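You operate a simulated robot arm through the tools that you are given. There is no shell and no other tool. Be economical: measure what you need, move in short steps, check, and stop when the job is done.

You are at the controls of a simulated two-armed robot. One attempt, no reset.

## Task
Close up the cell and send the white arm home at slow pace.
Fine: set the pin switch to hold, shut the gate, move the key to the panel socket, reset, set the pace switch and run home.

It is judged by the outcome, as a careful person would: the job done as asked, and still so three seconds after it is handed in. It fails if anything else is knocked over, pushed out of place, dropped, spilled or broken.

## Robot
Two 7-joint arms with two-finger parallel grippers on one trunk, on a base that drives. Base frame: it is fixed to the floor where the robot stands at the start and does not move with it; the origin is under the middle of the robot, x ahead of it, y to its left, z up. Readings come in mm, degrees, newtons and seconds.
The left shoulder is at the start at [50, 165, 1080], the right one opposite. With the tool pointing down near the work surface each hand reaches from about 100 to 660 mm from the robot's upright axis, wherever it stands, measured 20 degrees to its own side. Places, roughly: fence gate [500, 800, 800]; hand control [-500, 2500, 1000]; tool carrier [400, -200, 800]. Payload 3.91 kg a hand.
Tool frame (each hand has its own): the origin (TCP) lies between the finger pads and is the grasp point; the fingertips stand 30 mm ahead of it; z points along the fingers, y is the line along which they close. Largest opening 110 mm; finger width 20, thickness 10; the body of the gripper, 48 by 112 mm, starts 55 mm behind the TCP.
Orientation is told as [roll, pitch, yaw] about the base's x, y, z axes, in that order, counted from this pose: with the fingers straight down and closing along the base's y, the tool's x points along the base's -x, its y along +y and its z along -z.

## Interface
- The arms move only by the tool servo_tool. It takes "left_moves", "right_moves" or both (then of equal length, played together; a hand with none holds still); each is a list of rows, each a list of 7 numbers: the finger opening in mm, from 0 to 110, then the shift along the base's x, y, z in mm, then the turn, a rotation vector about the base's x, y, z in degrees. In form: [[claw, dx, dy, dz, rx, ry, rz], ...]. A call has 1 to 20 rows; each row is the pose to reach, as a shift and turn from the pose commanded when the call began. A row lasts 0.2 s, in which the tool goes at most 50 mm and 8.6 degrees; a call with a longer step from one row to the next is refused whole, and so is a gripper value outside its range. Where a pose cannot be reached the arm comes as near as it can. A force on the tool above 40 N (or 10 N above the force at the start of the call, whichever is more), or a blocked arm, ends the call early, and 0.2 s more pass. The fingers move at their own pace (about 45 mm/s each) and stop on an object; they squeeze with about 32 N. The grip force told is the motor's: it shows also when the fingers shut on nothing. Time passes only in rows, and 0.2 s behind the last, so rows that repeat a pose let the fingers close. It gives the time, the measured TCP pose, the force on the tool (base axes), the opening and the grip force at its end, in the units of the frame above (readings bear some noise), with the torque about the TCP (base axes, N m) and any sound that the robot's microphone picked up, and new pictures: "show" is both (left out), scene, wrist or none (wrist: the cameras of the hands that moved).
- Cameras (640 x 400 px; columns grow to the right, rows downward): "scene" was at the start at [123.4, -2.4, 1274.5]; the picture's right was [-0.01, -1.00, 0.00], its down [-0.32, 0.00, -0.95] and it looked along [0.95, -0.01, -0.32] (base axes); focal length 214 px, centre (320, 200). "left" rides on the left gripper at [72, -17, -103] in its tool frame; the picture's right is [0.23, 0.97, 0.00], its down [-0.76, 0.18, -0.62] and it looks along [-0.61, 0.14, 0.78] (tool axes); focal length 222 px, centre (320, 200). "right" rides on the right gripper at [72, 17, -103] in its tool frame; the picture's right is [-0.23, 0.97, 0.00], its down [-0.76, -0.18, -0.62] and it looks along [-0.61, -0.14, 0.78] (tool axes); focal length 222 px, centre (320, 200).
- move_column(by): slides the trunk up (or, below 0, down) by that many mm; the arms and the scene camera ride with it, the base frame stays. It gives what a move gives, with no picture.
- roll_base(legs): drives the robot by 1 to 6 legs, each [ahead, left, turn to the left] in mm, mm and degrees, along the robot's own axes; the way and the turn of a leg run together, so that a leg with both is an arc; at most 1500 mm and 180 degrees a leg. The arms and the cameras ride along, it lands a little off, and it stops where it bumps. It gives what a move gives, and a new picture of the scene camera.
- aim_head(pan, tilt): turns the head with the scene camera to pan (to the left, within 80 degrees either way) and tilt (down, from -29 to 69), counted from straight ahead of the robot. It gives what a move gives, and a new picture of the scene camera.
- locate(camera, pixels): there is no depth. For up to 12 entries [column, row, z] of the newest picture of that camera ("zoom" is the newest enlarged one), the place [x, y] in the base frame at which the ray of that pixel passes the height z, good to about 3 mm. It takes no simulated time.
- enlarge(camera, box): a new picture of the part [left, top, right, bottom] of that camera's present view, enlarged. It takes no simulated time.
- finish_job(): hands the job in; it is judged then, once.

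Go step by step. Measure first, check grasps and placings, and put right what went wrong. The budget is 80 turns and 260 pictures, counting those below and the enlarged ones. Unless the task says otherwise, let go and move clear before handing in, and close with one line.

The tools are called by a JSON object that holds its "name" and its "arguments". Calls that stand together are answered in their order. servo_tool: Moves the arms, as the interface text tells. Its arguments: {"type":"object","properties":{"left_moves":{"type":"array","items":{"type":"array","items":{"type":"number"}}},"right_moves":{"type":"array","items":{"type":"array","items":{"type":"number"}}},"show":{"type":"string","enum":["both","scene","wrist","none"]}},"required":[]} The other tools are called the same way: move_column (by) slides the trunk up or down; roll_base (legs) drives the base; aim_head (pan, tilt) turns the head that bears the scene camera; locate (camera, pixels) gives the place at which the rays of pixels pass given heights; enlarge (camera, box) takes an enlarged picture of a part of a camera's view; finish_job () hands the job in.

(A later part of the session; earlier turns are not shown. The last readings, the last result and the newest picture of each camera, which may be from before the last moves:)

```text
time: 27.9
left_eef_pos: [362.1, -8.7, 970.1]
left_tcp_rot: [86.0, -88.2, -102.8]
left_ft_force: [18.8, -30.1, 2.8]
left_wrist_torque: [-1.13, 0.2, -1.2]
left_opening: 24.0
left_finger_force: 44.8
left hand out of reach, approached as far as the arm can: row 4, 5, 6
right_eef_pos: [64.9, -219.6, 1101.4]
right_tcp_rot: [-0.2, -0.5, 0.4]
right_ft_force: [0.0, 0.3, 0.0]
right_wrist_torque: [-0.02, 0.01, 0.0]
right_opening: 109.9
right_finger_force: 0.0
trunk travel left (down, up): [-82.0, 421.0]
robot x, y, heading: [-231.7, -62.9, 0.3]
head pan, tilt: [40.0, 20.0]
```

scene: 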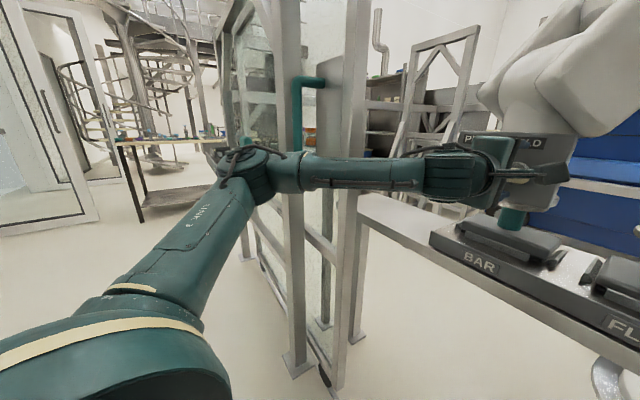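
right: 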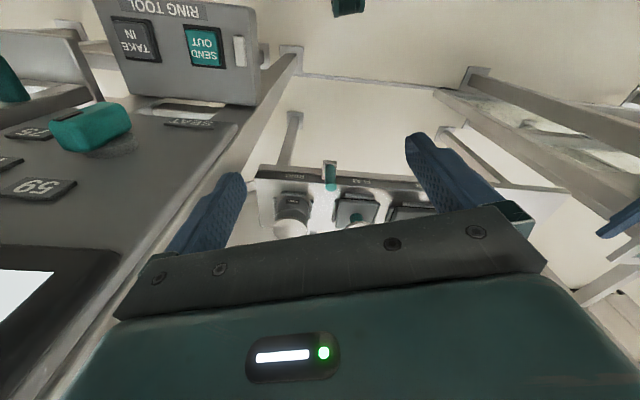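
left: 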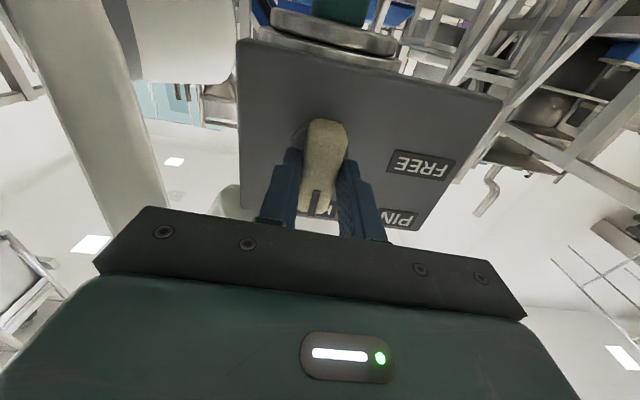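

Bar now points toward HOLD (pitch -88). Nudge 5° more, then open and back off.

{"name": "servo_tool", "arguments": {"left_moves": [[0, 0, 0, 0, 4.7, -1.7, 0], [0, 0, 0, 0, 4.7, -1.7, 0]], "show": "none"}}

{"name": "servo_tool", "arguments": {"left_moves": [[70, 0, 0, 0, 0, 0, 0], [70, 0, 0, 0, 0, 0, 0], [70, 0, 0, 0, 0, 0, 0], [70, -30, 10, 0, 0, 0, 0], [70, -60, 20, 0, 0, 0, 0], [70, -90, 31, 0, 0, 0, 0]], "show": "both"}}

```text
time: 28.5
left_eef_pos: [362.5, -9.9, 970.7]
left_tcp_rot: [92.0, -83.0, -108.8]
left_ft_force: [2.6, -25.7, 1.5]
left_wrist_torque: [-1.34, 0.22, -1.33]
left_opening: 25.8
left_finger_force: 44.7
right_eef_pos: [65.2, -218.1, 1102.1]
right_tcp_rot: [-0.2, -0.5, 0.3]
right_ft_force: [0.6, -0.7, 0.6]
right_wrist_torque: [0.02, -0.01, -0.01]
right_opening: 110.2
right_finger_force: 0.1
trunk travel left (down, up): [-82.0, 421.0]
robot x, y, heading: [-236.0, -67.8, 0.4]
head pan, tilt: [40.0, 20.0]
```

```text
time: 29.9
left_eef_pos: [273.0, 24.4, 971.4]
left_tcp_rot: [92.2, -83.2, -108.3]
left_ft_force: [-0.4, -0.6, 0.7]
left_wrist_torque: [0.0, -0.06, 0.02]
left_opening: 70.2
left_finger_force: 0.1
right_eef_pos: [65.6, -219.0, 1102.1]
right_tcp_rot: [-0.2, -0.4, 0.4]
right_ft_force: [0.7, 0.1, -1.5]
right_wrist_torque: [-0.02, -0.01, 0.0]
right_opening: 110.2
right_finger_force: 0.1
trunk travel left (down, up): [-82.0, 421.0]
robot x, y, heading: [-235.9, -65.8, 0.2]
head pan, tilt: [40.0, 20.0]
```

scene: 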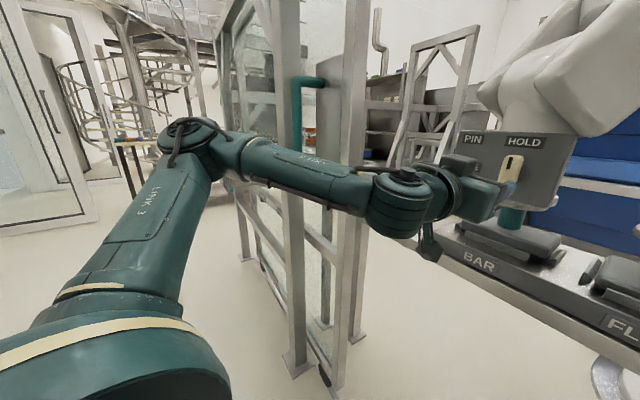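
left: 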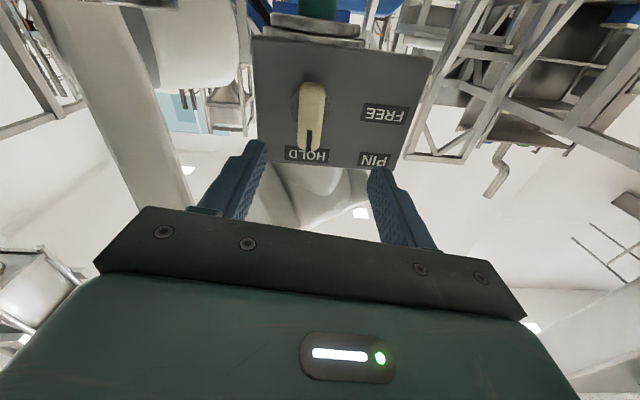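

HOLD is set (bar mark at label HOLD, left view (308,150)). Now back off and study the gate.

{"name": "roll_base", "arguments": {"legs": [[-250, 50, 0]]}}

{"name": "move_column", "arguments": {"by": 150}}

{"name": "servo_tool", "arguments": {"left_moves": [[70, -30, 0, 0, 0, 0, 0], [70, -60, 0, 0, 0, 0, 0], [70, -90, 0, 0, 0, 0, 0], [70, -120, 0, 0, 0, 0, 0]], "show": "none"}}

{"name": "aim_head", "arguments": {"pan": 30, "tilt": 20}}

```text
time: 31.7
left_eef_pos: [34.3, 72.3, 967.5]
left_tcp_rot: [89.0, -82.9, -105.0]
left_ft_force: [-0.6, 0.6, -0.2]
left_wrist_torque: [-0.03, -0.04, 0.02]
left_opening: 69.9
left_finger_force: 0.0
right_eef_pos: [-171.7, -172.6, 1099.3]
right_tcp_rot: [-0.1, -0.2, 0.5]
right_ft_force: [-0.8, 0.1, -0.2]
right_wrist_torque: [0.0, -0.02, 0.01]
right_opening: 110.0
right_finger_force: 0.0
trunk travel left (down, up): [-82.0, 421.0]
robot x, y, heading: [-475.6, -19.5, 0.4]
head pan, tilt: [40.0, 20.0]
```

scene: 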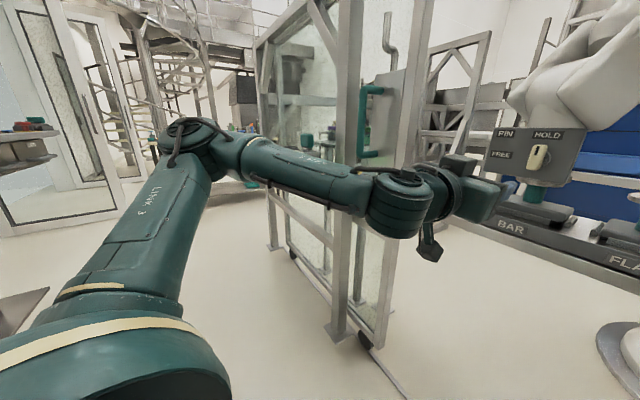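

```text
time: 33.5
left_eef_pos: [34.0, 72.9, 1117.2]
left_tcp_rot: [88.9, -83.0, -104.8]
left_ft_force: [0.5, 0.3, -0.2]
left_wrist_torque: [-0.01, 0.01, 0.0]
left_opening: 70.0
left_finger_force: 0.0
right_eef_pos: [-171.7, -173.0, 1248.6]
right_tcp_rot: [0.0, -0.2, 0.6]
right_ft_force: [0.3, -0.1, -0.3]
right_wrist_torque: [-0.03, -0.01, 0.02]
right_opening: 109.9
right_finger_force: 0.0
trunk travel left (down, up): [-232.0, 271.0]
robot x, y, heading: [-475.1, -14.0, 0.4]
head pan, tilt: [40.0, 20.0]
```

```text
time: 34.5
left_eef_pos: [-74.8, 62.5, 1126.8]
left_tcp_rot: [88.9, -83.0, -104.8]
left_ft_force: [-0.6, 0.6, 0.0]
left_wrist_torque: [0.0, 0.0, -0.02]
left_opening: 70.0
left_finger_force: 0.2
left hand out of reach, approached as far as the arm can: row 4
right_eef_pos: [-172.2, -173.6, 1249.7]
right_tcp_rot: [0.1, -0.1, 0.5]
right_ft_force: [-0.3, -0.2, -0.6]
right_wrist_torque: [0.0, 0.0, 0.01]
right_opening: 110.1
right_finger_force: 0.1
trunk travel left (down, up): [-232.0, 271.0]
robot x, y, heading: [-477.0, -16.4, 0.7]
head pan, tilt: [40.0, 20.0]
```

```text
time: 35.2
left_eef_pos: [-75.4, 63.3, 1127.9]
left_tcp_rot: [89.0, -83.0, -104.8]
left_ft_force: [1.0, 0.6, -0.4]
left_wrist_torque: [0.01, 0.01, -0.03]
left_opening: 70.0
left_finger_force: 0.0
right_eef_pos: [-172.4, -173.3, 1249.4]
right_tcp_rot: [0.1, -0.2, 0.4]
right_ft_force: [-0.1, -0.1, 0.6]
right_wrist_torque: [-0.01, -0.01, 0.0]
right_opening: 110.0
right_finger_force: 0.2
trunk travel left (down, up): [-232.0, 271.0]
robot x, y, heading: [-476.1, -16.1, 0.5]
head pan, tilt: [30.0, 20.0]
```

scene: 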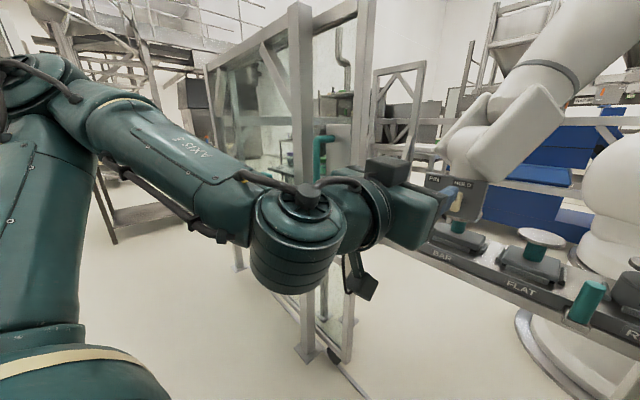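

There's a floor rail (350,375) with the leaf on casters: a sliding gate. Move the left arm aside to see it.

{"name": "servo_tool", "arguments": {"left_moves": [[70, 0, 40, -20, 0, 0, 0], [70, 0, 80, -40, 0, 0, 0], [70, 0, 120, -60, 0, 0, 0], [70, 0, 160, -80, 0, 0, 0], [70, 0, 200, -100, 0, 0, 0], [70, 0, 240, -120, 0, 0, 0], [70, 0, 280, -140, 0, 0, 0], [70, 0, 320, -160, 0, 0, 0]], "show": "none"}}

{"name": "aim_head", "arguments": {"pan": 25, "tilt": 28}}

```text
time: 37.0
left_eef_pos: [-73.8, 386.0, 967.0]
left_tcp_rot: [89.7, -83.1, -105.6]
left_ft_force: [0.2, -0.1, -0.8]
left_wrist_torque: [0.02, 0.02, 0.02]
left_opening: 69.9
left_finger_force: 0.1
left hand out of reach, approached as far as the arm can: row 1, 2, 3, 4, 5
right_eef_pos: [-171.3, -172.6, 1249.3]
right_tcp_rot: [0.1, -0.2, 0.5]
right_ft_force: [0.2, 0.2, -0.3]
right_wrist_torque: [0.02, 0.0, 0.01]
right_opening: 109.7
right_finger_force: 0.0
trunk travel left (down, up): [-232.0, 271.0]
robot x, y, heading: [-479.0, -17.7, 0.6]
head pan, tilt: [30.0, 20.0]
```

```text
time: 37.7
left_eef_pos: [-74.1, 384.3, 967.4]
left_tcp_rot: [88.9, -82.9, -104.8]
left_ft_force: [0.3, 0.3, -0.8]
left_wrist_torque: [0.03, -0.01, -0.04]
left_opening: 70.2
left_finger_force: 0.1
right_eef_pos: [-171.7, -173.3, 1249.0]
right_tcp_rot: [0.0, -0.2, 0.5]
right_ft_force: [0.1, -0.5, 0.1]
right_wrist_torque: [-0.01, -0.02, 0.01]
right_opening: 109.9
right_finger_force: 0.0
trunk travel left (down, up): [-232.0, 271.0]
robot x, y, heading: [-477.5, -14.5, 0.6]
head pan, tilt: [25.0, 28.0]
```

scene: 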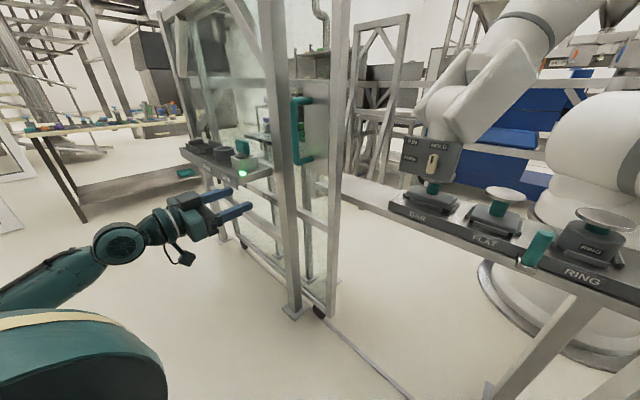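

{"name": "enlarge", "arguments": {"camera": "scene", "box": [170, 60, 420, 400]}}

{"name": "enlarge", "arguments": {"camera": "scene", "box": [180, 60, 360, 200]}}

{"name": "locate", "arguments": {"camera": "scene", "pixels": [[320, 318, 0], [405, 396, 0], [360, 353, 0], [292, 315, 0], [243, 245, 0], [490, 388, 0], [330, 312, 0], [308, 277, 0]]}}

{"name": "aim_head", "arguments": {"pan": -15, "tilt": 45}}

```text
1.18 times, centred on (295, 230) of scene
```

zoom: 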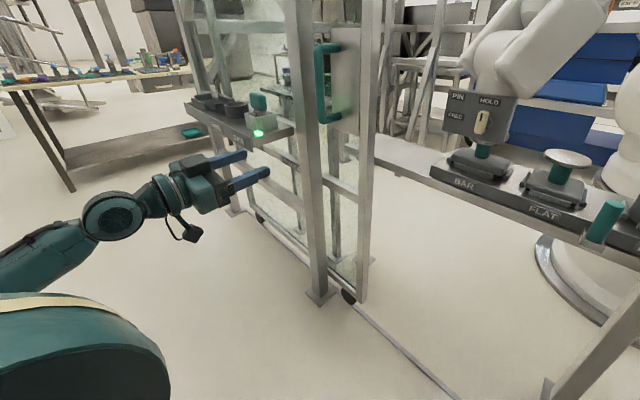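

```text
2.86 times, centred on (270, 130) of scene
```

zoom: 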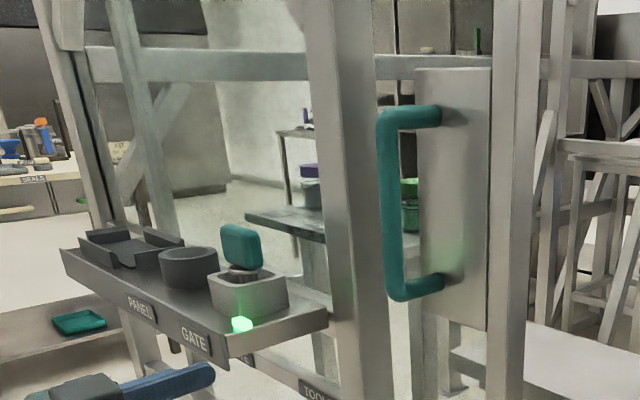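

```text
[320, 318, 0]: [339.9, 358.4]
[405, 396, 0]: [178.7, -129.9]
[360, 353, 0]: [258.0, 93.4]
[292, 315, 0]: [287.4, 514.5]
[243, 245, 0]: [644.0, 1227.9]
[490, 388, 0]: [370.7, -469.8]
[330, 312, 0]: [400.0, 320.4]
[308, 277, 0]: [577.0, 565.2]
```

```text
time: 38.8
left_eef_pos: [-74.5, 385.0, 967.3]
left_tcp_rot: [89.0, -83.1, -104.9]
left_ft_force: [0.9, 0.3, -0.8]
left_wrist_torque: [0.02, -0.01, 0.0]
left_opening: 69.9
left_finger_force: 0.1
right_eef_pos: [-172.5, -172.4, 1249.0]
right_tcp_rot: [0.1, -0.2, 0.5]
right_ft_force: [-0.1, -0.3, 0.9]
right_wrist_torque: [-0.04, 0.01, 0.01]
right_opening: 110.3
right_finger_force: 0.0
trunk travel left (down, up): [-232.0, 271.0]
robot x, y, heading: [-477.0, -16.8, 0.5]
head pan, tilt: [-15.0, 45.0]
```

scene: 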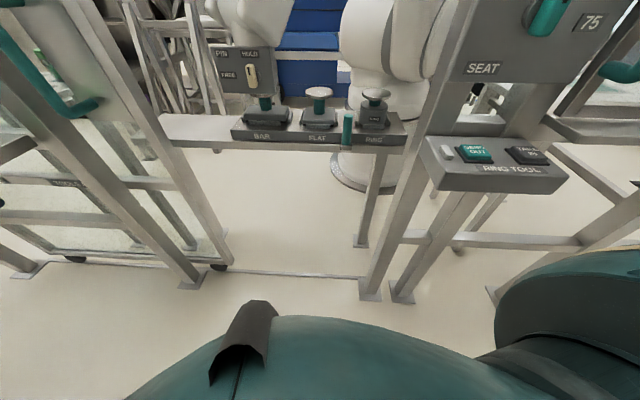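

The cell's fence is yawed ~17°; the leaf (caster (222,268)) must slide right along the rail to post B (370,285). Measure.

{"name": "locate", "arguments": {"camera": "scene", "pixels": [[222, 268, 0], [362, 278, 0], [76, 260, 0], [192, 284, 0], [370, 296, 0], [290, 272, 0], [402, 300, 0], [215, 240, 100], [375, 260, 100]]}}

{"name": "enlarge", "arguments": {"camera": "scene", "box": [0, 60, 440, 330]}}

{"name": "aim_head", "arguments": {"pan": 20, "tilt": 5}}

```text
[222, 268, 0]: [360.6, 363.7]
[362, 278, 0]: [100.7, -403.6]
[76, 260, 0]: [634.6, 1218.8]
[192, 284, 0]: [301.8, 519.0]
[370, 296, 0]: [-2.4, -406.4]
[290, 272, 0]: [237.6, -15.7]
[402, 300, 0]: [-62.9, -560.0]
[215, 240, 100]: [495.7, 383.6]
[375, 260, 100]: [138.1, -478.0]
```

```text
1.45 times, centred on (220, 195) of scene
```

zoom: 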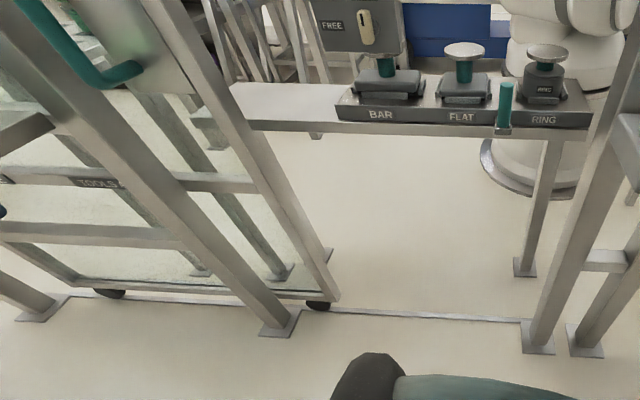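

```text
time: 39.8
left_eef_pos: [-73.5, 384.3, 966.9]
left_tcp_rot: [88.9, -83.1, -104.8]
left_ft_force: [0.3, 0.1, -0.1]
left_wrist_torque: [0.0, 0.02, 0.0]
left_opening: 69.7
left_finger_force: 0.0
right_eef_pos: [-172.3, -172.9, 1249.9]
right_tcp_rot: [0.1, -0.3, 0.5]
right_ft_force: [0.4, -0.6, -0.2]
right_wrist_torque: [0.0, 0.04, 0.02]
right_opening: 110.1
right_finger_force: 0.0
trunk travel left (down, up): [-232.0, 271.0]
robot x, y, heading: [-473.6, -20.0, 0.7]
head pan, tilt: [20.0, 5.0]
```

scene: 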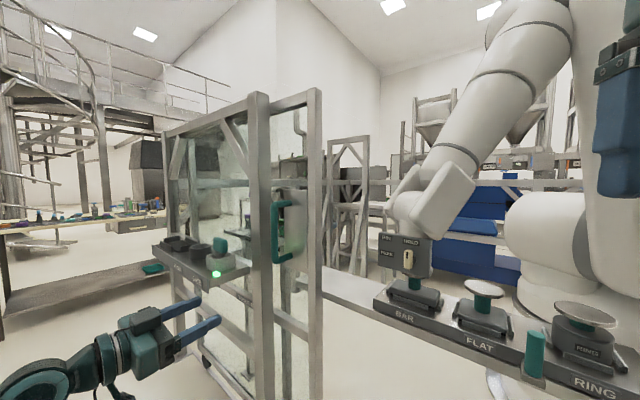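

Rail direction is (-0.32,-0.947). Now find the handle by intersecting rays.

{"name": "enlarge", "arguments": {"camera": "scene", "box": [150, 180, 330, 300]}}

{"name": "locate", "arguments": {"camera": "scene", "pixels": [[275, 260, 900], [275, 260, 950], [275, 260, 1000], [275, 205, 1200], [321, 200, 1200], [262, 200, 1200], [216, 273, 900], [216, 273, 950], [220, 243, 1000], [220, 243, 950]]}}

```text
3.33 times, centred on (240, 240) of scene
```

zoom: 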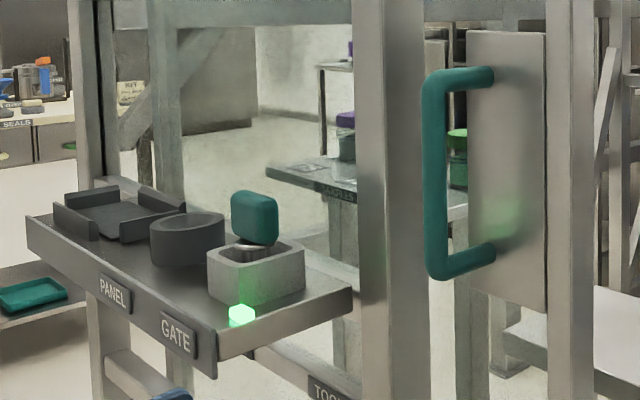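

```text
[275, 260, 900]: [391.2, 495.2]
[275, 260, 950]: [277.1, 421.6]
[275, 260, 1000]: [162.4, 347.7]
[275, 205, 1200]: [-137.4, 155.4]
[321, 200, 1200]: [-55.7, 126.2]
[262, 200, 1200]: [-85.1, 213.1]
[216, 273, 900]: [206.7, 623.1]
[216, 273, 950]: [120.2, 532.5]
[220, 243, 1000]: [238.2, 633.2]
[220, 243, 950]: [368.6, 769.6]
```

Both bearings cross at the handle's lower end (278,422,950); it spans z≈950–1141. I'll raise the column 78, square the left hand, and drive to a pre-grasp.

{"name": "servo_tool", "arguments": {"left_moves": [[65, 0, 0, 0, -6.6, 2.2, -2.8], [65, 0, 0, 0, -6.6, 2.2, -2.8]], "show": "none"}}

{"name": "move_column", "arguments": {"by": 78}}

{"name": "roll_base", "arguments": {"legs": [[190, 62, 0]]}}

{"name": "servo_tool", "arguments": {"left_moves": [[65, 0, 0, 0, 0, 0, 0]], "show": "wrist"}}

```text
time: 40.4
left_eef_pos: [-73.1, 384.6, 966.7]
left_tcp_rot: [1.3, -89.7, -20.3]
left_ft_force: [-0.8, 0.5, 0.8]
left_wrist_torque: [-0.03, 0.01, 0.0]
left_opening: 65.2
left_finger_force: 0.0
right_eef_pos: [-170.2, -171.8, 1249.0]
right_tcp_rot: [0.0, -0.2, 0.5]
right_ft_force: [-0.8, 0.1, 1.1]
right_wrist_torque: [0.02, 0.02, 0.01]
right_opening: 110.0
right_finger_force: 0.1
trunk travel left (down, up): [-232.0, 271.0]
robot x, y, heading: [-476.7, -15.1, 0.4]
head pan, tilt: [20.0, 5.0]
```

```text
time: 41.6
left_eef_pos: [-73.3, 384.8, 1044.9]
left_tcp_rot: [3.3, -89.6, -22.0]
left_ft_force: [0.0, -0.4, 0.6]
left_wrist_torque: [0.0, 0.04, 0.03]
left_opening: 65.2
left_finger_force: 0.0
right_eef_pos: [-171.0, -174.2, 1327.7]
right_tcp_rot: [0.1, -0.2, 0.5]
right_ft_force: [-0.1, -0.7, -0.5]
right_wrist_torque: [0.02, -0.02, 0.01]
right_opening: 110.0
right_finger_force: 0.1
trunk travel left (down, up): [-310.0, 193.0]
robot x, y, heading: [-475.0, -18.8, 0.5]
head pan, tilt: [20.0, 5.0]
```

```text
time: 43.2
left_eef_pos: [118.9, 447.2, 1044.0]
left_tcp_rot: [1.4, -89.6, -20.2]
left_ft_force: [0.5, 0.0, 0.5]
left_wrist_torque: [-0.03, 0.01, -0.05]
left_opening: 64.8
left_finger_force: 0.0
right_eef_pos: [20.2, -110.3, 1328.2]
right_tcp_rot: [0.1, -0.1, 0.5]
right_ft_force: [0.1, 0.3, 0.0]
right_wrist_torque: [0.01, -0.01, -0.02]
right_opening: 109.9
right_finger_force: 0.0
trunk travel left (down, up): [-310.0, 193.0]
robot x, y, heading: [-281.3, 48.1, 0.4]
head pan, tilt: [20.0, 5.0]
```

scene: 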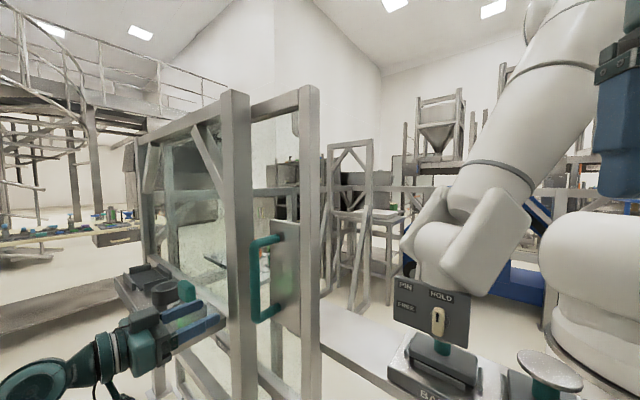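

```text
time: 43.6
left_eef_pos: [118.0, 448.0, 1045.4]
left_tcp_rot: [7.7, -89.7, -26.6]
left_ft_force: [0.2, -0.5, 0.1]
left_wrist_torque: [-0.04, 0.01, 0.0]
left_opening: 65.1
left_finger_force: 0.0
right_eef_pos: [19.6, -109.8, 1326.9]
right_tcp_rot: [0.0, -0.3, 0.4]
right_ft_force: [-0.8, 0.4, -0.9]
right_wrist_torque: [-0.01, -0.02, -0.03]
right_opening: 109.9
right_finger_force: 0.1
trunk travel left (down, up): [-310.0, 193.0]
robot x, y, heading: [-285.5, 46.8, 0.5]
head pan, tilt: [20.0, 5.0]
```

left: 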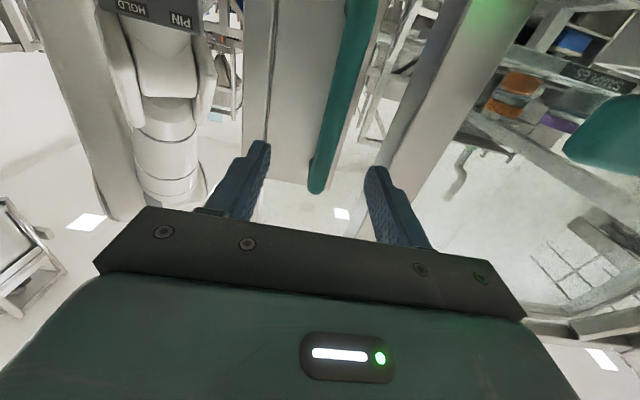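

Bar lies ~20 mm left of the tool axis (col 338 vs 320 at row 107). Shift left and advance half way with the arm.

{"name": "servo_tool", "arguments": {"left_moves": [[65, 4, 11, 0, 0, 0, 0], [65, 7, 21, 0, 0, 0, 0], [65, 36, 11, 0, 0, 0, 0], [65, 64, 2, 0, 0, 0, 0], [65, 83, -5, 0, 0, 0, 0], [65, 102, -11, 0, 0, 0, 0]], "show": "wrist"}}

```text
time: 45.0
left_eef_pos: [220.2, 438.4, 1042.2]
left_tcp_rot: [8.9, -89.8, -27.7]
left_ft_force: [0.6, 0.0, -0.2]
left_wrist_torque: [-0.03, -0.02, -0.01]
left_opening: 65.1
left_finger_force: 0.0
right_eef_pos: [19.5, -109.4, 1326.9]
right_tcp_rot: [0.0, -0.1, 0.3]
right_ft_force: [0.2, 0.8, -0.6]
right_wrist_torque: [0.04, 0.04, -0.03]
right_opening: 109.8
right_finger_force: 0.0
trunk travel left (down, up): [-310.0, 193.0]
robot x, y, heading: [-282.9, 44.5, 0.6]
head pan, tilt: [20.0, 5.0]
```

left: 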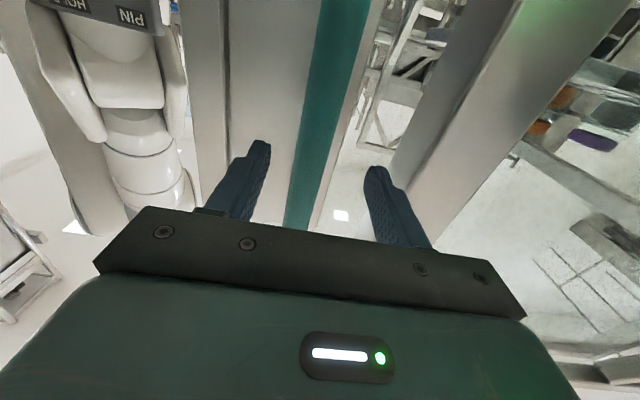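

Bar is centred (col ~313 at row 150). Advance 50 mm and close.

{"name": "servo_tool", "arguments": {"left_moves": [[65, 16, -6, 0, 0, 0, 0], [65, 32, -12, 0, 0, 0, 0], [65, 47, -17, 0, 0, 0, 0], [65, 47, -17, 0, 0, 0, 0]], "show": "wrist"}}

```text
time: 46.0
left_eef_pos: [267.5, 419.8, 1044.3]
left_tcp_rot: [6.5, -89.7, -25.2]
left_ft_force: [0.1, -0.1, 0.6]
left_wrist_torque: [0.01, 0.01, -0.02]
left_opening: 65.0
left_finger_force: 0.2
right_eef_pos: [19.0, -109.7, 1327.7]
right_tcp_rot: [0.0, -0.2, 0.5]
right_ft_force: [-0.2, -0.2, -0.5]
right_wrist_torque: [-0.01, -0.02, -0.01]
right_opening: 110.1
right_finger_force: 0.0
trunk travel left (down, up): [-310.0, 193.0]
robot x, y, heading: [-285.1, 47.1, 0.5]
head pan, tilt: [20.0, 5.0]
```

left: 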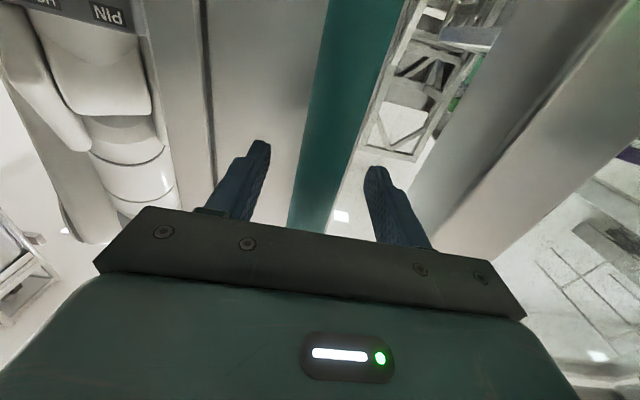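

Bar is between the fingers. Close, then test-slide ~60 mm along the rail.

{"name": "servo_tool", "arguments": {"left_moves": [[0, 0, 0, 0, 0, 0, 0], [0, 0, 0, 0, 0, 0, 0], [0, 0, 0, 0, 0, 0, 0], [0, 0, 0, 0, 0, 0, 0]], "show": "none"}}

{"name": "servo_tool", "arguments": {"left_moves": [[0, -3.2, -9.5, 0, 0, 0, 0], [0, -6.4, -19, 0, 0, 0, 0], [0, -9.6, -28.4, 0, 0, 0, 0], [0, -12.8, -38, 0, 0, 0, 0], [0, -16, -47, 0, 0, 0, 0], [0, -19, -57, 0, 0, 0, 0]], "show": "scene"}}

```text
time: 47.0
left_eef_pos: [267.8, 418.3, 1045.6]
left_tcp_rot: [5.8, -89.7, -24.6]
left_ft_force: [-2.5, -5.4, -0.5]
left_wrist_torque: [0.07, 0.3, -0.32]
left_opening: 24.5
left_finger_force: 45.7
right_eef_pos: [18.7, -110.5, 1328.2]
right_tcp_rot: [0.1, -0.2, 0.4]
right_ft_force: [-0.6, 0.0, -0.1]
right_wrist_torque: [0.02, -0.06, -0.01]
right_opening: 110.0
right_finger_force: 0.2
trunk travel left (down, up): [-310.0, 193.0]
robot x, y, heading: [-287.7, 49.1, 0.2]
head pan, tilt: [20.0, 5.0]
```

```text
time: 48.4
left_eef_pos: [248.4, 361.1, 1044.0]
left_tcp_rot: [6.3, -89.7, -25.4]
left_ft_force: [7.3, -3.0, 5.0]
left_wrist_torque: [0.04, -0.12, 0.05]
left_opening: 24.8
left_finger_force: 44.8
right_eef_pos: [20.1, -110.2, 1326.9]
right_tcp_rot: [0.1, -0.2, 0.4]
right_ft_force: [-0.4, -0.2, -0.6]
right_wrist_torque: [-0.02, -0.01, 0.0]
right_opening: 110.3
right_finger_force: 0.2
trunk travel left (down, up): [-310.0, 193.0]
robot x, y, heading: [-287.3, 46.1, 0.3]
head pan, tilt: [20.0, 5.0]
```

scene: 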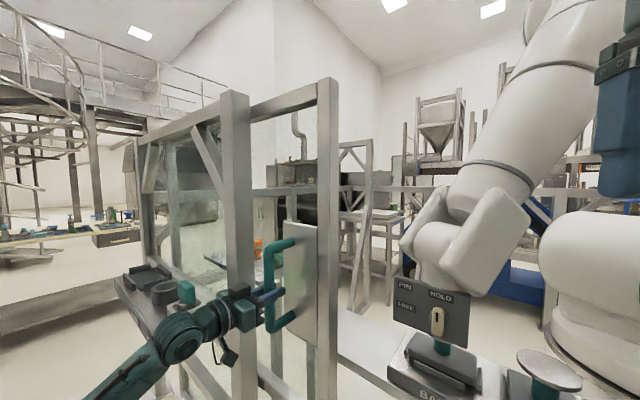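

The gate slides easily. Continue ~190 mm with the arm.

{"name": "servo_tool", "arguments": {"left_moves": [[0, -4.8, -14.2, 0, 0, 0, 0], [0, -9.6, -28.4, 0, 0, 0, 0], [0, -14.4, -42.6, 0, 0, 0, 0], [0, -19.2, -56.8, 0, 0, 0, 0], [0, -24, -71, 0, 0, 0, 0], [0, -28.8, -85.2, 0, 0, 0, 0], [0, -33.6, -99.4, 0, 0, 0, 0], [0, -38.4, -113.6, 0, 0, 0, 0], [0, -43.2, -127.8, 0, 0, 0, 0], [0, -48, -142, 0, 0, 0, 0], [0, -52.8, -156.2, 0, 0, 0, 0], [0, -57.6, -170.4, 0, 0, 0, 0], [0, -62.4, -184.6, 0, 0, 0, 0]], "show": "none"}}

{"name": "aim_head", "arguments": {"pan": -20, "tilt": 30}}

```text
time: 51.2
left_eef_pos: [187.1, 176.1, 1044.4]
left_tcp_rot: [1.3, -89.5, -20.4]
left_ft_force: [23.3, -10.0, 10.2]
left_wrist_torque: [-0.1, -0.27, -0.11]
left_opening: 24.5
left_finger_force: 44.4
right_eef_pos: [21.8, -112.6, 1327.5]
right_tcp_rot: [0.1, -0.1, 0.5]
right_ft_force: [-0.5, -0.5, 0.5]
right_wrist_torque: [0.0, -0.03, 0.04]
right_opening: 110.0
right_finger_force: 0.1
trunk travel left (down, up): [-310.0, 193.0]
robot x, y, heading: [-288.9, 46.8, 0.5]
head pan, tilt: [20.0, 5.0]
```

```text
time: 52.2
left_eef_pos: [188.5, 177.1, 1045.0]
left_tcp_rot: [9.5, -89.6, -28.4]
left_ft_force: [22.0, -12.7, 9.3]
left_wrist_torque: [-0.21, 0.08, -0.15]
left_opening: 24.6
left_finger_force: 44.4
right_eef_pos: [21.4, -112.2, 1327.2]
right_tcp_rot: [0.1, -0.1, 0.4]
right_ft_force: [-0.4, 1.0, -0.1]
right_wrist_torque: [-0.03, -0.02, -0.01]
right_opening: 110.1
right_finger_force: 0.0
trunk travel left (down, up): [-310.0, 193.0]
robot x, y, heading: [-288.6, 44.5, 0.4]
head pan, tilt: [-20.0, 30.0]
```

scene: 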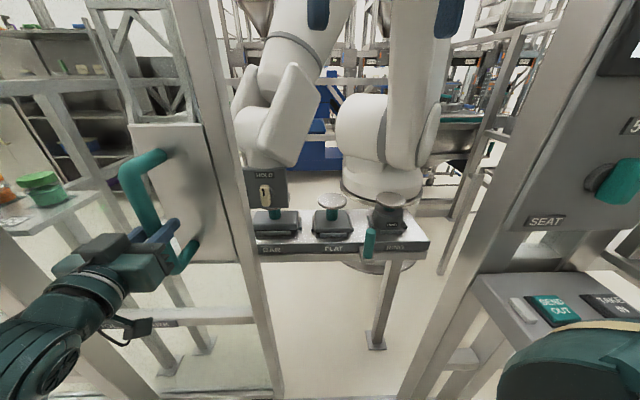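

Sliding well. The right console is near my right elbow (590,370), so measure its corner before driving right.

{"name": "locate", "arguments": {"camera": "scene", "pixels": [[475, 276, 850], [475, 276, 950], [510, 355, 850], [510, 355, 950], [510, 230, 1000], [510, 230, 1100], [590, 360, 1000], [590, 360, 1100], [270, 395, 0], [400, 395, 0]]}}

{"name": "aim_head", "arguments": {"pan": -55, "tilt": 35}}

```text
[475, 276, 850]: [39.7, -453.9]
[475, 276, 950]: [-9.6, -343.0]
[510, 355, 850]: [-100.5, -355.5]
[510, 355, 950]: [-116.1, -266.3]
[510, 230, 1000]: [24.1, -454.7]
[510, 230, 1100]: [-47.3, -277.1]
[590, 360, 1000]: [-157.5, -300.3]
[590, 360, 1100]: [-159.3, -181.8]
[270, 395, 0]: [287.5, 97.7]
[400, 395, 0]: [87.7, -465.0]
```

```text
time: 53.3
left_eef_pos: [188.5, 176.3, 1045.2]
left_tcp_rot: [14.4, -89.6, -33.2]
left_ft_force: [21.6, -12.4, 8.6]
left_wrist_torque: [-0.08, 0.05, -0.02]
left_opening: 24.7
left_finger_force: 45.2
right_eef_pos: [21.8, -111.3, 1326.7]
right_tcp_rot: [0.0, -0.1, 0.4]
right_ft_force: [0.3, 0.0, 0.4]
right_wrist_torque: [-0.04, 0.01, -0.01]
right_opening: 110.0
right_finger_force: 0.0
trunk travel left (down, up): [-310.0, 193.0]
robot x, y, heading: [-285.0, 49.6, 0.3]
head pan, tilt: [-55.0, 35.0]
```

scene: 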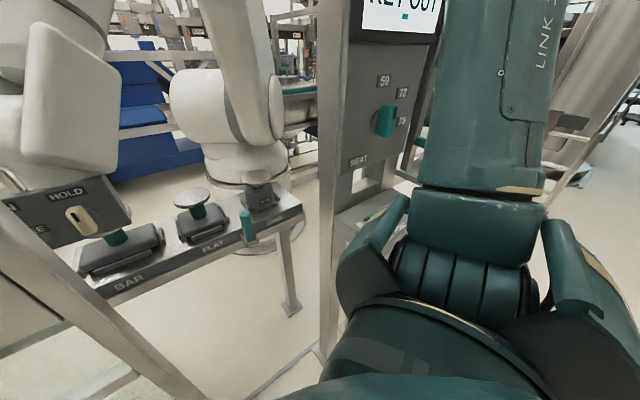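

The console stays ~130 mm off my elbow if I travel parallel to the fence. First slide another ~130 mm with the arm, with direction corrected.

{"name": "servo_tool", "arguments": {"left_moves": [[0, 2, -9, 0, 0, 0, 0], [0, -1, -23, 0, 0, 0, 0], [0, -6, -37, 0, 0, 0, 0], [0, -10.5, -51, 0, 0, 0, 0], [0, -15, -65, 0, 0, 0, 0], [0, -19.5, -79, 0, 0, 0, 0], [0, -24, -93, 0, 0, 0, 0], [0, -29, -107, 0, 0, 0, 0], [0, -33.5, -121, 0, 0, 0, 0]], "show": "wrist"}}

{"name": "aim_head", "arguments": {"pan": -20, "tilt": 40}}

```text
time: 55.3
left_eef_pos: [148.2, 55.5, 1044.5]
left_tcp_rot: [17.7, -89.7, -36.6]
left_ft_force: [-29.4, 5.7, -17.2]
left_wrist_torque: [-0.3, 0.04, -0.09]
left_opening: 24.6
left_finger_force: 44.7
right_eef_pos: [16.2, -108.6, 1328.5]
right_tcp_rot: [0.1, -0.3, 0.5]
right_ft_force: [-0.4, -0.5, 1.0]
right_wrist_torque: [0.03, 0.04, 0.01]
right_opening: 110.1
right_finger_force: 0.1
trunk travel left (down, up): [-310.0, 193.0]
robot x, y, heading: [-282.5, 46.7, 0.5]
head pan, tilt: [-55.0, 35.0]
```

left: 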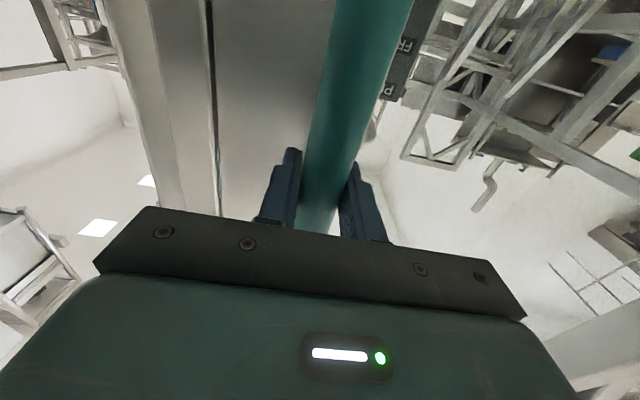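

```text
time: 56.3
left_eef_pos: [148.3, 56.8, 1044.3]
left_tcp_rot: [17.2, -89.7, -36.0]
left_ft_force: [-30.4, 4.6, -20.4]
left_wrist_torque: [-0.22, -0.34, -0.05]
left_opening: 24.6
left_finger_force: 44.8
right_eef_pos: [17.5, -108.9, 1328.8]
right_tcp_rot: [0.1, -0.3, 0.5]
right_ft_force: [0.0, 0.6, -0.1]
right_wrist_torque: [-0.03, 0.02, -0.04]
right_opening: 109.8
right_finger_force: 0.1
trunk travel left (down, up): [-310.0, 193.0]
robot x, y, heading: [-286.2, 46.6, 0.6]
head pan, tilt: [-20.0, 40.0]
```

scene: 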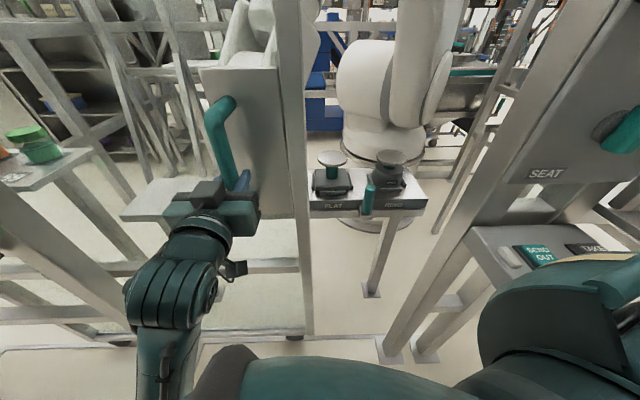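

Track ratio is 0.333. Open slightly into a cage and drive the base parallel to the rail in a modest leg.

{"name": "servo_tool", "arguments": {"left_moves": [[40, 0, 0, 0, 0, 0, 0], [40, 0, 0, 0, 0, 0, 0]], "show": "none"}}

{"name": "roll_base", "arguments": {"legs": [[-57, -171, 0]]}}

{"name": "servo_tool", "arguments": {"left_moves": [[40, 0, 0, 0, 0, 0, 0]], "show": "wrist"}}

```text
time: 56.9
left_eef_pos: [152.2, 56.5, 1046.6]
left_tcp_rot: [84.5, -89.9, -103.2]
left_ft_force: [-0.5, 0.0, 0.6]
left_wrist_torque: [-0.01, -0.01, 0.02]
left_opening: 40.1
left_finger_force: 0.0
right_eef_pos: [20.6, -109.4, 1326.9]
right_tcp_rot: [0.0, -0.2, 0.4]
right_ft_force: [0.0, 0.4, -0.1]
right_wrist_torque: [-0.02, 0.01, 0.0]
right_opening: 110.0
right_finger_force: 0.0
trunk travel left (down, up): [-310.0, 193.0]
robot x, y, heading: [-287.6, 44.7, 0.3]
head pan, tilt: [-20.0, 40.0]
```

```text
time: 59.0
left_eef_pos: [95.8, -113.3, 1044.7]
left_tcp_rot: [15.3, -89.7, -33.9]
left_ft_force: [0.7, -0.1, -0.6]
left_wrist_torque: [0.0, -0.04, 0.01]
left_opening: 40.0
left_finger_force: 0.0
right_eef_pos: [-35.5, -280.5, 1327.2]
right_tcp_rot: [0.0, -0.2, 0.6]
right_ft_force: [0.2, -0.5, -0.5]
right_wrist_torque: [-0.01, -0.01, -0.02]
right_opening: 110.0
right_finger_force: 0.0
trunk travel left (down, up): [-310.0, 193.0]
robot x, y, heading: [-337.9, -126.7, 0.8]
head pan, tilt: [-20.0, 40.0]
```

scene: 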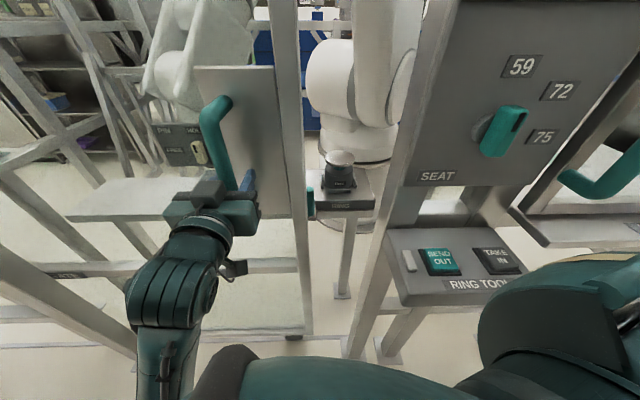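

```text
time: 59.4
left_eef_pos: [96.3, -111.6, 1044.8]
left_tcp_rot: [20.0, -89.7, -38.6]
left_ft_force: [0.1, -0.3, 0.8]
left_wrist_torque: [0.01, 0.01, 0.03]
left_opening: 40.2
left_finger_force: 0.0
right_eef_pos: [-35.3, -279.2, 1327.1]
right_tcp_rot: [0.0, -0.2, 0.7]
right_ft_force: [-0.4, 0.5, 0.1]
right_wrist_torque: [0.01, -0.01, -0.04]
right_opening: 109.9
right_finger_force: 0.0
trunk travel left (down, up): [-310.0, 193.0]
robot x, y, heading: [-341.6, -126.0, 0.8]
head pan, tilt: [-20.0, 40.0]
```

left: 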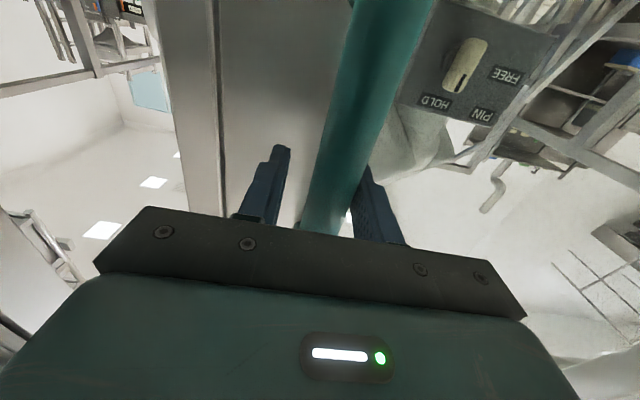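

Gate moves with the cage. The right hand would near the console panel; pull it back first.

{"name": "servo_tool", "arguments": {"right_moves": [[60, -20, 10, -10, 0, 0, 0], [60, -40, 20, -20, 0, 0, 0], [60, -60, 30, -30, 0, 0, 0], [60, -80, 40, -40, 0, 0, 0], [60, -100, 50, -50, 0, 0, 0], [60, -120, 60, -60, 0, 0, 0], [60, -140, 70, -70, 0, 0, 0]], "show": "both"}}

{"name": "locate", "arguments": {"camera": "scene", "pixels": [[296, 337, 0], [355, 356, 0], [405, 305, 850], [405, 305, 900], [480, 300, 850]]}}

```text
time: 60.7
left_eef_pos: [96.1, -112.2, 1044.8]
left_tcp_rot: [20.7, -89.7, -39.1]
left_ft_force: [0.5, -0.3, -0.6]
left_wrist_torque: [0.0, 0.04, -0.01]
left_opening: 40.0
left_finger_force: 0.1
right_eef_pos: [-133.2, -232.2, 1278.8]
right_tcp_rot: [0.6, 0.4, 0.5]
right_ft_force: [4.7, -1.9, 3.7]
right_wrist_torque: [0.17, 0.78, 0.09]
right_opening: 59.7
right_finger_force: 0.2
trunk travel left (down, up): [-310.0, 193.0]
robot x, y, heading: [-341.9, -124.7, 0.8]
head pan, tilt: [-20.0, 40.0]
stopped in row 6 (right hand): the force on the tool passed its limit at 70 N (the readings are from after the stop); the commanded pose is now the measured one
```

scene: 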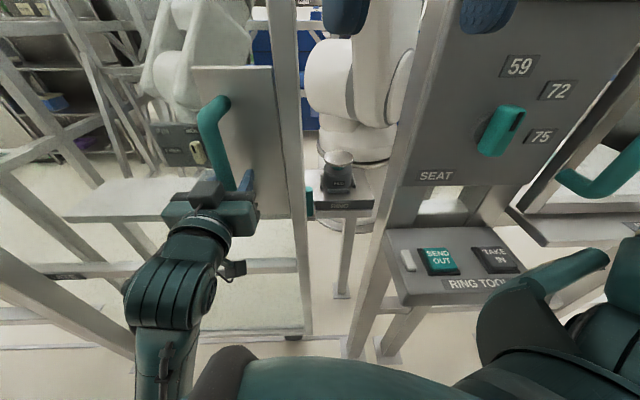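
right: 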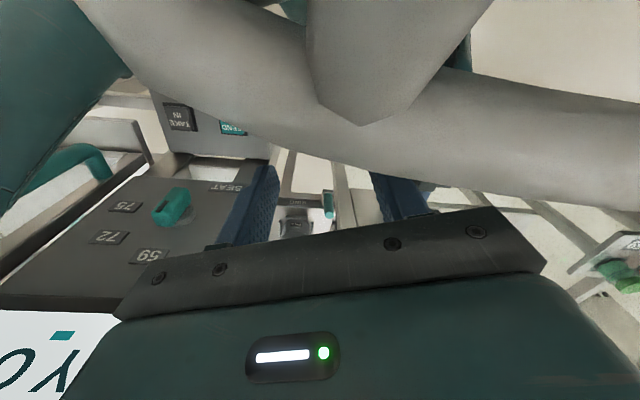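

```text
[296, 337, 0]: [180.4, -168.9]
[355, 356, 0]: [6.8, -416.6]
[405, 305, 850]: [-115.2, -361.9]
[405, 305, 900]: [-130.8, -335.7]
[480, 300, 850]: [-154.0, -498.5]
```

The right gripper bumped the robot's own head; back it off. Then I'll turn the base right about 20° in a small arc that carries the cage hand ~200 mm along the rail and swings the right arm away from the console.

{"name": "servo_tool", "arguments": {"right_moves": [[60, 15, 0, 0, 0, 0, 0], [60, 25, 0, 0, 0, 0, 0]], "show": "none"}}

{"name": "roll_base", "arguments": {"legs": [[-36, -45, -20]]}}

{"name": "servo_tool", "arguments": {"left_moves": [[40, 0, 0, 0, 0, 0, 0]], "show": "wrist"}}

```text
time: 61.3
left_eef_pos: [97.1, -112.5, 1043.9]
left_tcp_rot: [19.1, -89.7, -37.6]
left_ft_force: [0.0, 0.4, 0.3]
left_wrist_torque: [-0.03, 0.02, 0.02]
left_opening: 39.9
left_finger_force: 0.1
right_eef_pos: [-109.4, -233.2, 1277.0]
right_tcp_rot: [0.5, 0.4, 0.7]
right_ft_force: [0.8, -0.4, 0.1]
right_wrist_torque: [-0.02, -0.03, -0.02]
right_opening: 60.0
right_finger_force: 0.1
trunk travel left (down, up): [-310.0, 193.0]
robot x, y, heading: [-341.3, -126.7, 0.5]
head pan, tilt: [-20.0, 40.0]
```

```text
time: 62.8
left_eef_pos: [32.0, -298.0, 1044.9]
left_tcp_rot: [24.2, -89.7, -62.5]
left_ft_force: [-0.5, -0.7, 0.5]
left_wrist_torque: [0.01, 0.03, -0.01]
left_opening: 40.3
left_finger_force: 1.0
right_eef_pos: [-202.0, -340.6, 1276.7]
right_tcp_rot: [0.6, 0.3, -19.1]
right_ft_force: [-0.9, -0.3, -0.3]
right_wrist_torque: [0.0, -0.01, -0.01]
right_opening: 60.3
right_finger_force: 0.1
trunk travel left (down, up): [-310.0, 193.0]
robot x, y, heading: [-382.9, -157.8, -18.9]
head pan, tilt: [-20.0, 40.0]
```

scene: 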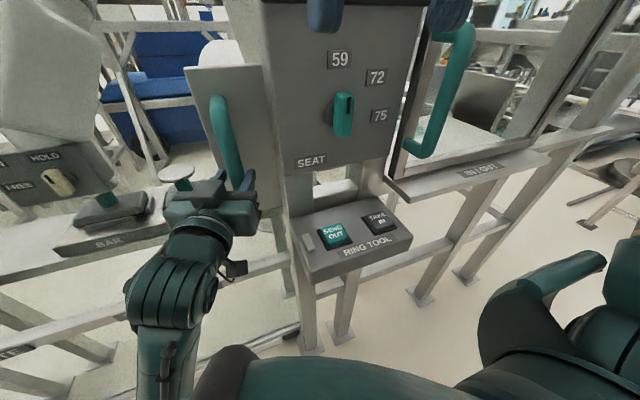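

```text
time: 63.2
left_eef_pos: [32.4, -298.3, 1044.4]
left_tcp_rot: [22.9, -89.8, -61.1]
left_ft_force: [0.3, -1.9, 0.2]
left_wrist_torque: [-0.05, 0.0, 0.03]
left_opening: 40.8
left_finger_force: 0.7
right_eef_pos: [-200.5, -341.4, 1277.1]
right_tcp_rot: [0.6, 0.3, -19.1]
right_ft_force: [0.2, -0.2, -0.2]
right_wrist_torque: [0.01, 0.02, 0.01]
right_opening: 59.9
right_finger_force: 0.0
trunk travel left (down, up): [-310.0, 193.0]
robot x, y, heading: [-383.7, -156.6, -19.1]
head pan, tilt: [-20.0, 40.0]
```

left: 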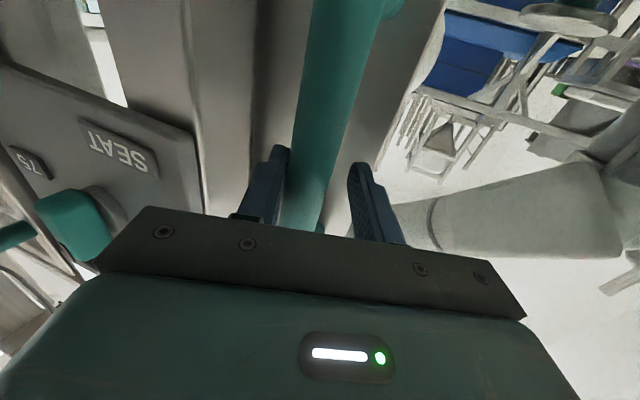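

Handle is near its end; push slowly further along the rail, watching force.

{"name": "servo_tool", "arguments": {"left_moves": [[40, -3.2, -9.5, 0, 0, 0, 0], [40, -6.3, -19, 0, 0, 0, 0], [40, -9.5, -28.5, 0, 0, 0, 0], [40, -12.7, -38, 0, 0, 0, 0]], "show": "both"}}

```text
time: 64.4
left_eef_pos: [36.9, -318.9, 1028.2]
left_tcp_rot: [84.9, -82.9, -121.2]
left_ft_force: [0.5, 2.5, 1.2]
left_wrist_torque: [-0.02, 0.01, -0.03]
left_opening: 41.5
left_finger_force: 1.4
right_eef_pos: [-201.1, -341.5, 1277.1]
right_tcp_rot: [0.6, 0.4, -19.1]
right_ft_force: [0.1, 0.0, 0.1]
right_wrist_torque: [0.0, -0.03, 0.01]
right_opening: 60.0
right_finger_force: 0.2
trunk travel left (down, up): [-310.0, 193.0]
robot x, y, heading: [-382.5, -161.0, -19.1]
head pan, tilt: [-20.0, 40.0]
stopped in row 4 (left hand): the arm was blocked; the commanded pose is now the measured one
```

scene: 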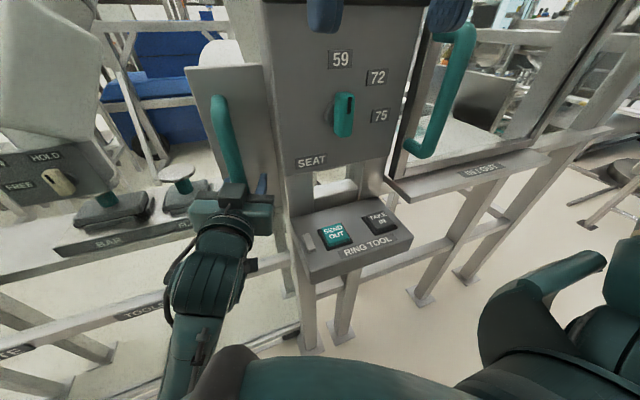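
left: 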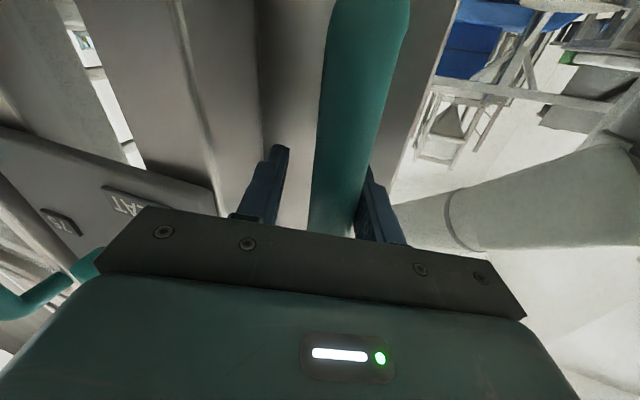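

The hand moved within the cage (bar now at its left finger) with low force. Inspect the gap at post B.

{"name": "enlarge", "arguments": {"camera": "scene", "box": [170, 60, 370, 360]}}

{"name": "enlarge", "arguments": {"camera": "left", "box": [0, 0, 320, 200]}}

{"name": "aim_head", "arguments": {"pan": 5, "tilt": 25}}

```text
1.33 times, centred on (270, 210) of scene
```

zoom: 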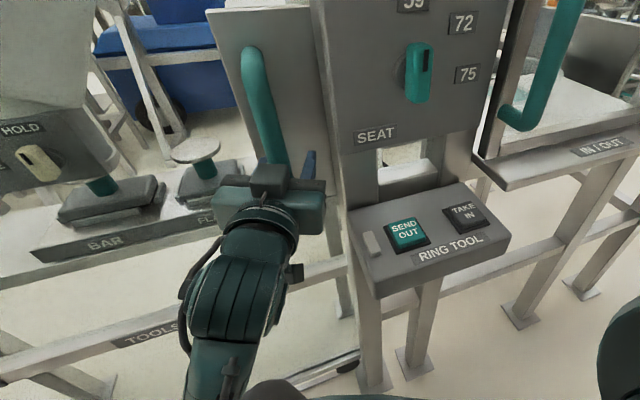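

```text
2.00 times, centred on (160, 100) of left
```

zoom: 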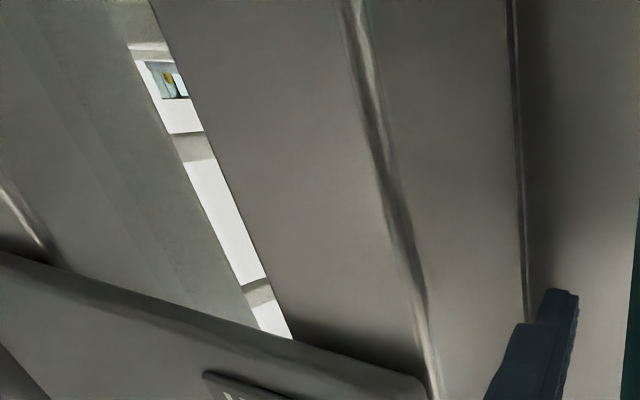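

```text
time: 65.2
left_eef_pos: [35.4, -319.6, 1028.2]
left_tcp_rot: [84.8, -82.9, -121.0]
left_ft_force: [2.0, 2.7, 0.9]
left_wrist_torque: [-0.09, 0.01, -0.07]
left_opening: 41.7
left_finger_force: 1.4
right_eef_pos: [-199.1, -338.6, 1280.1]
right_tcp_rot: [1.6, 0.5, -20.0]
right_ft_force: [45.9, 23.0, 72.9]
right_wrist_torque: [0.52, 10.17, -3.45]
right_opening: 59.9
right_finger_force: 0.2
trunk travel left (down, up): [-310.0, 193.0]
robot x, y, heading: [-382.0, -164.4, -19.0]
head pan, tilt: [5.0, 25.0]
```

scene: 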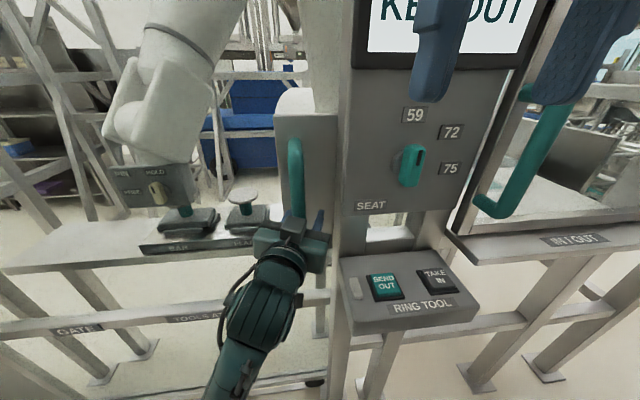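

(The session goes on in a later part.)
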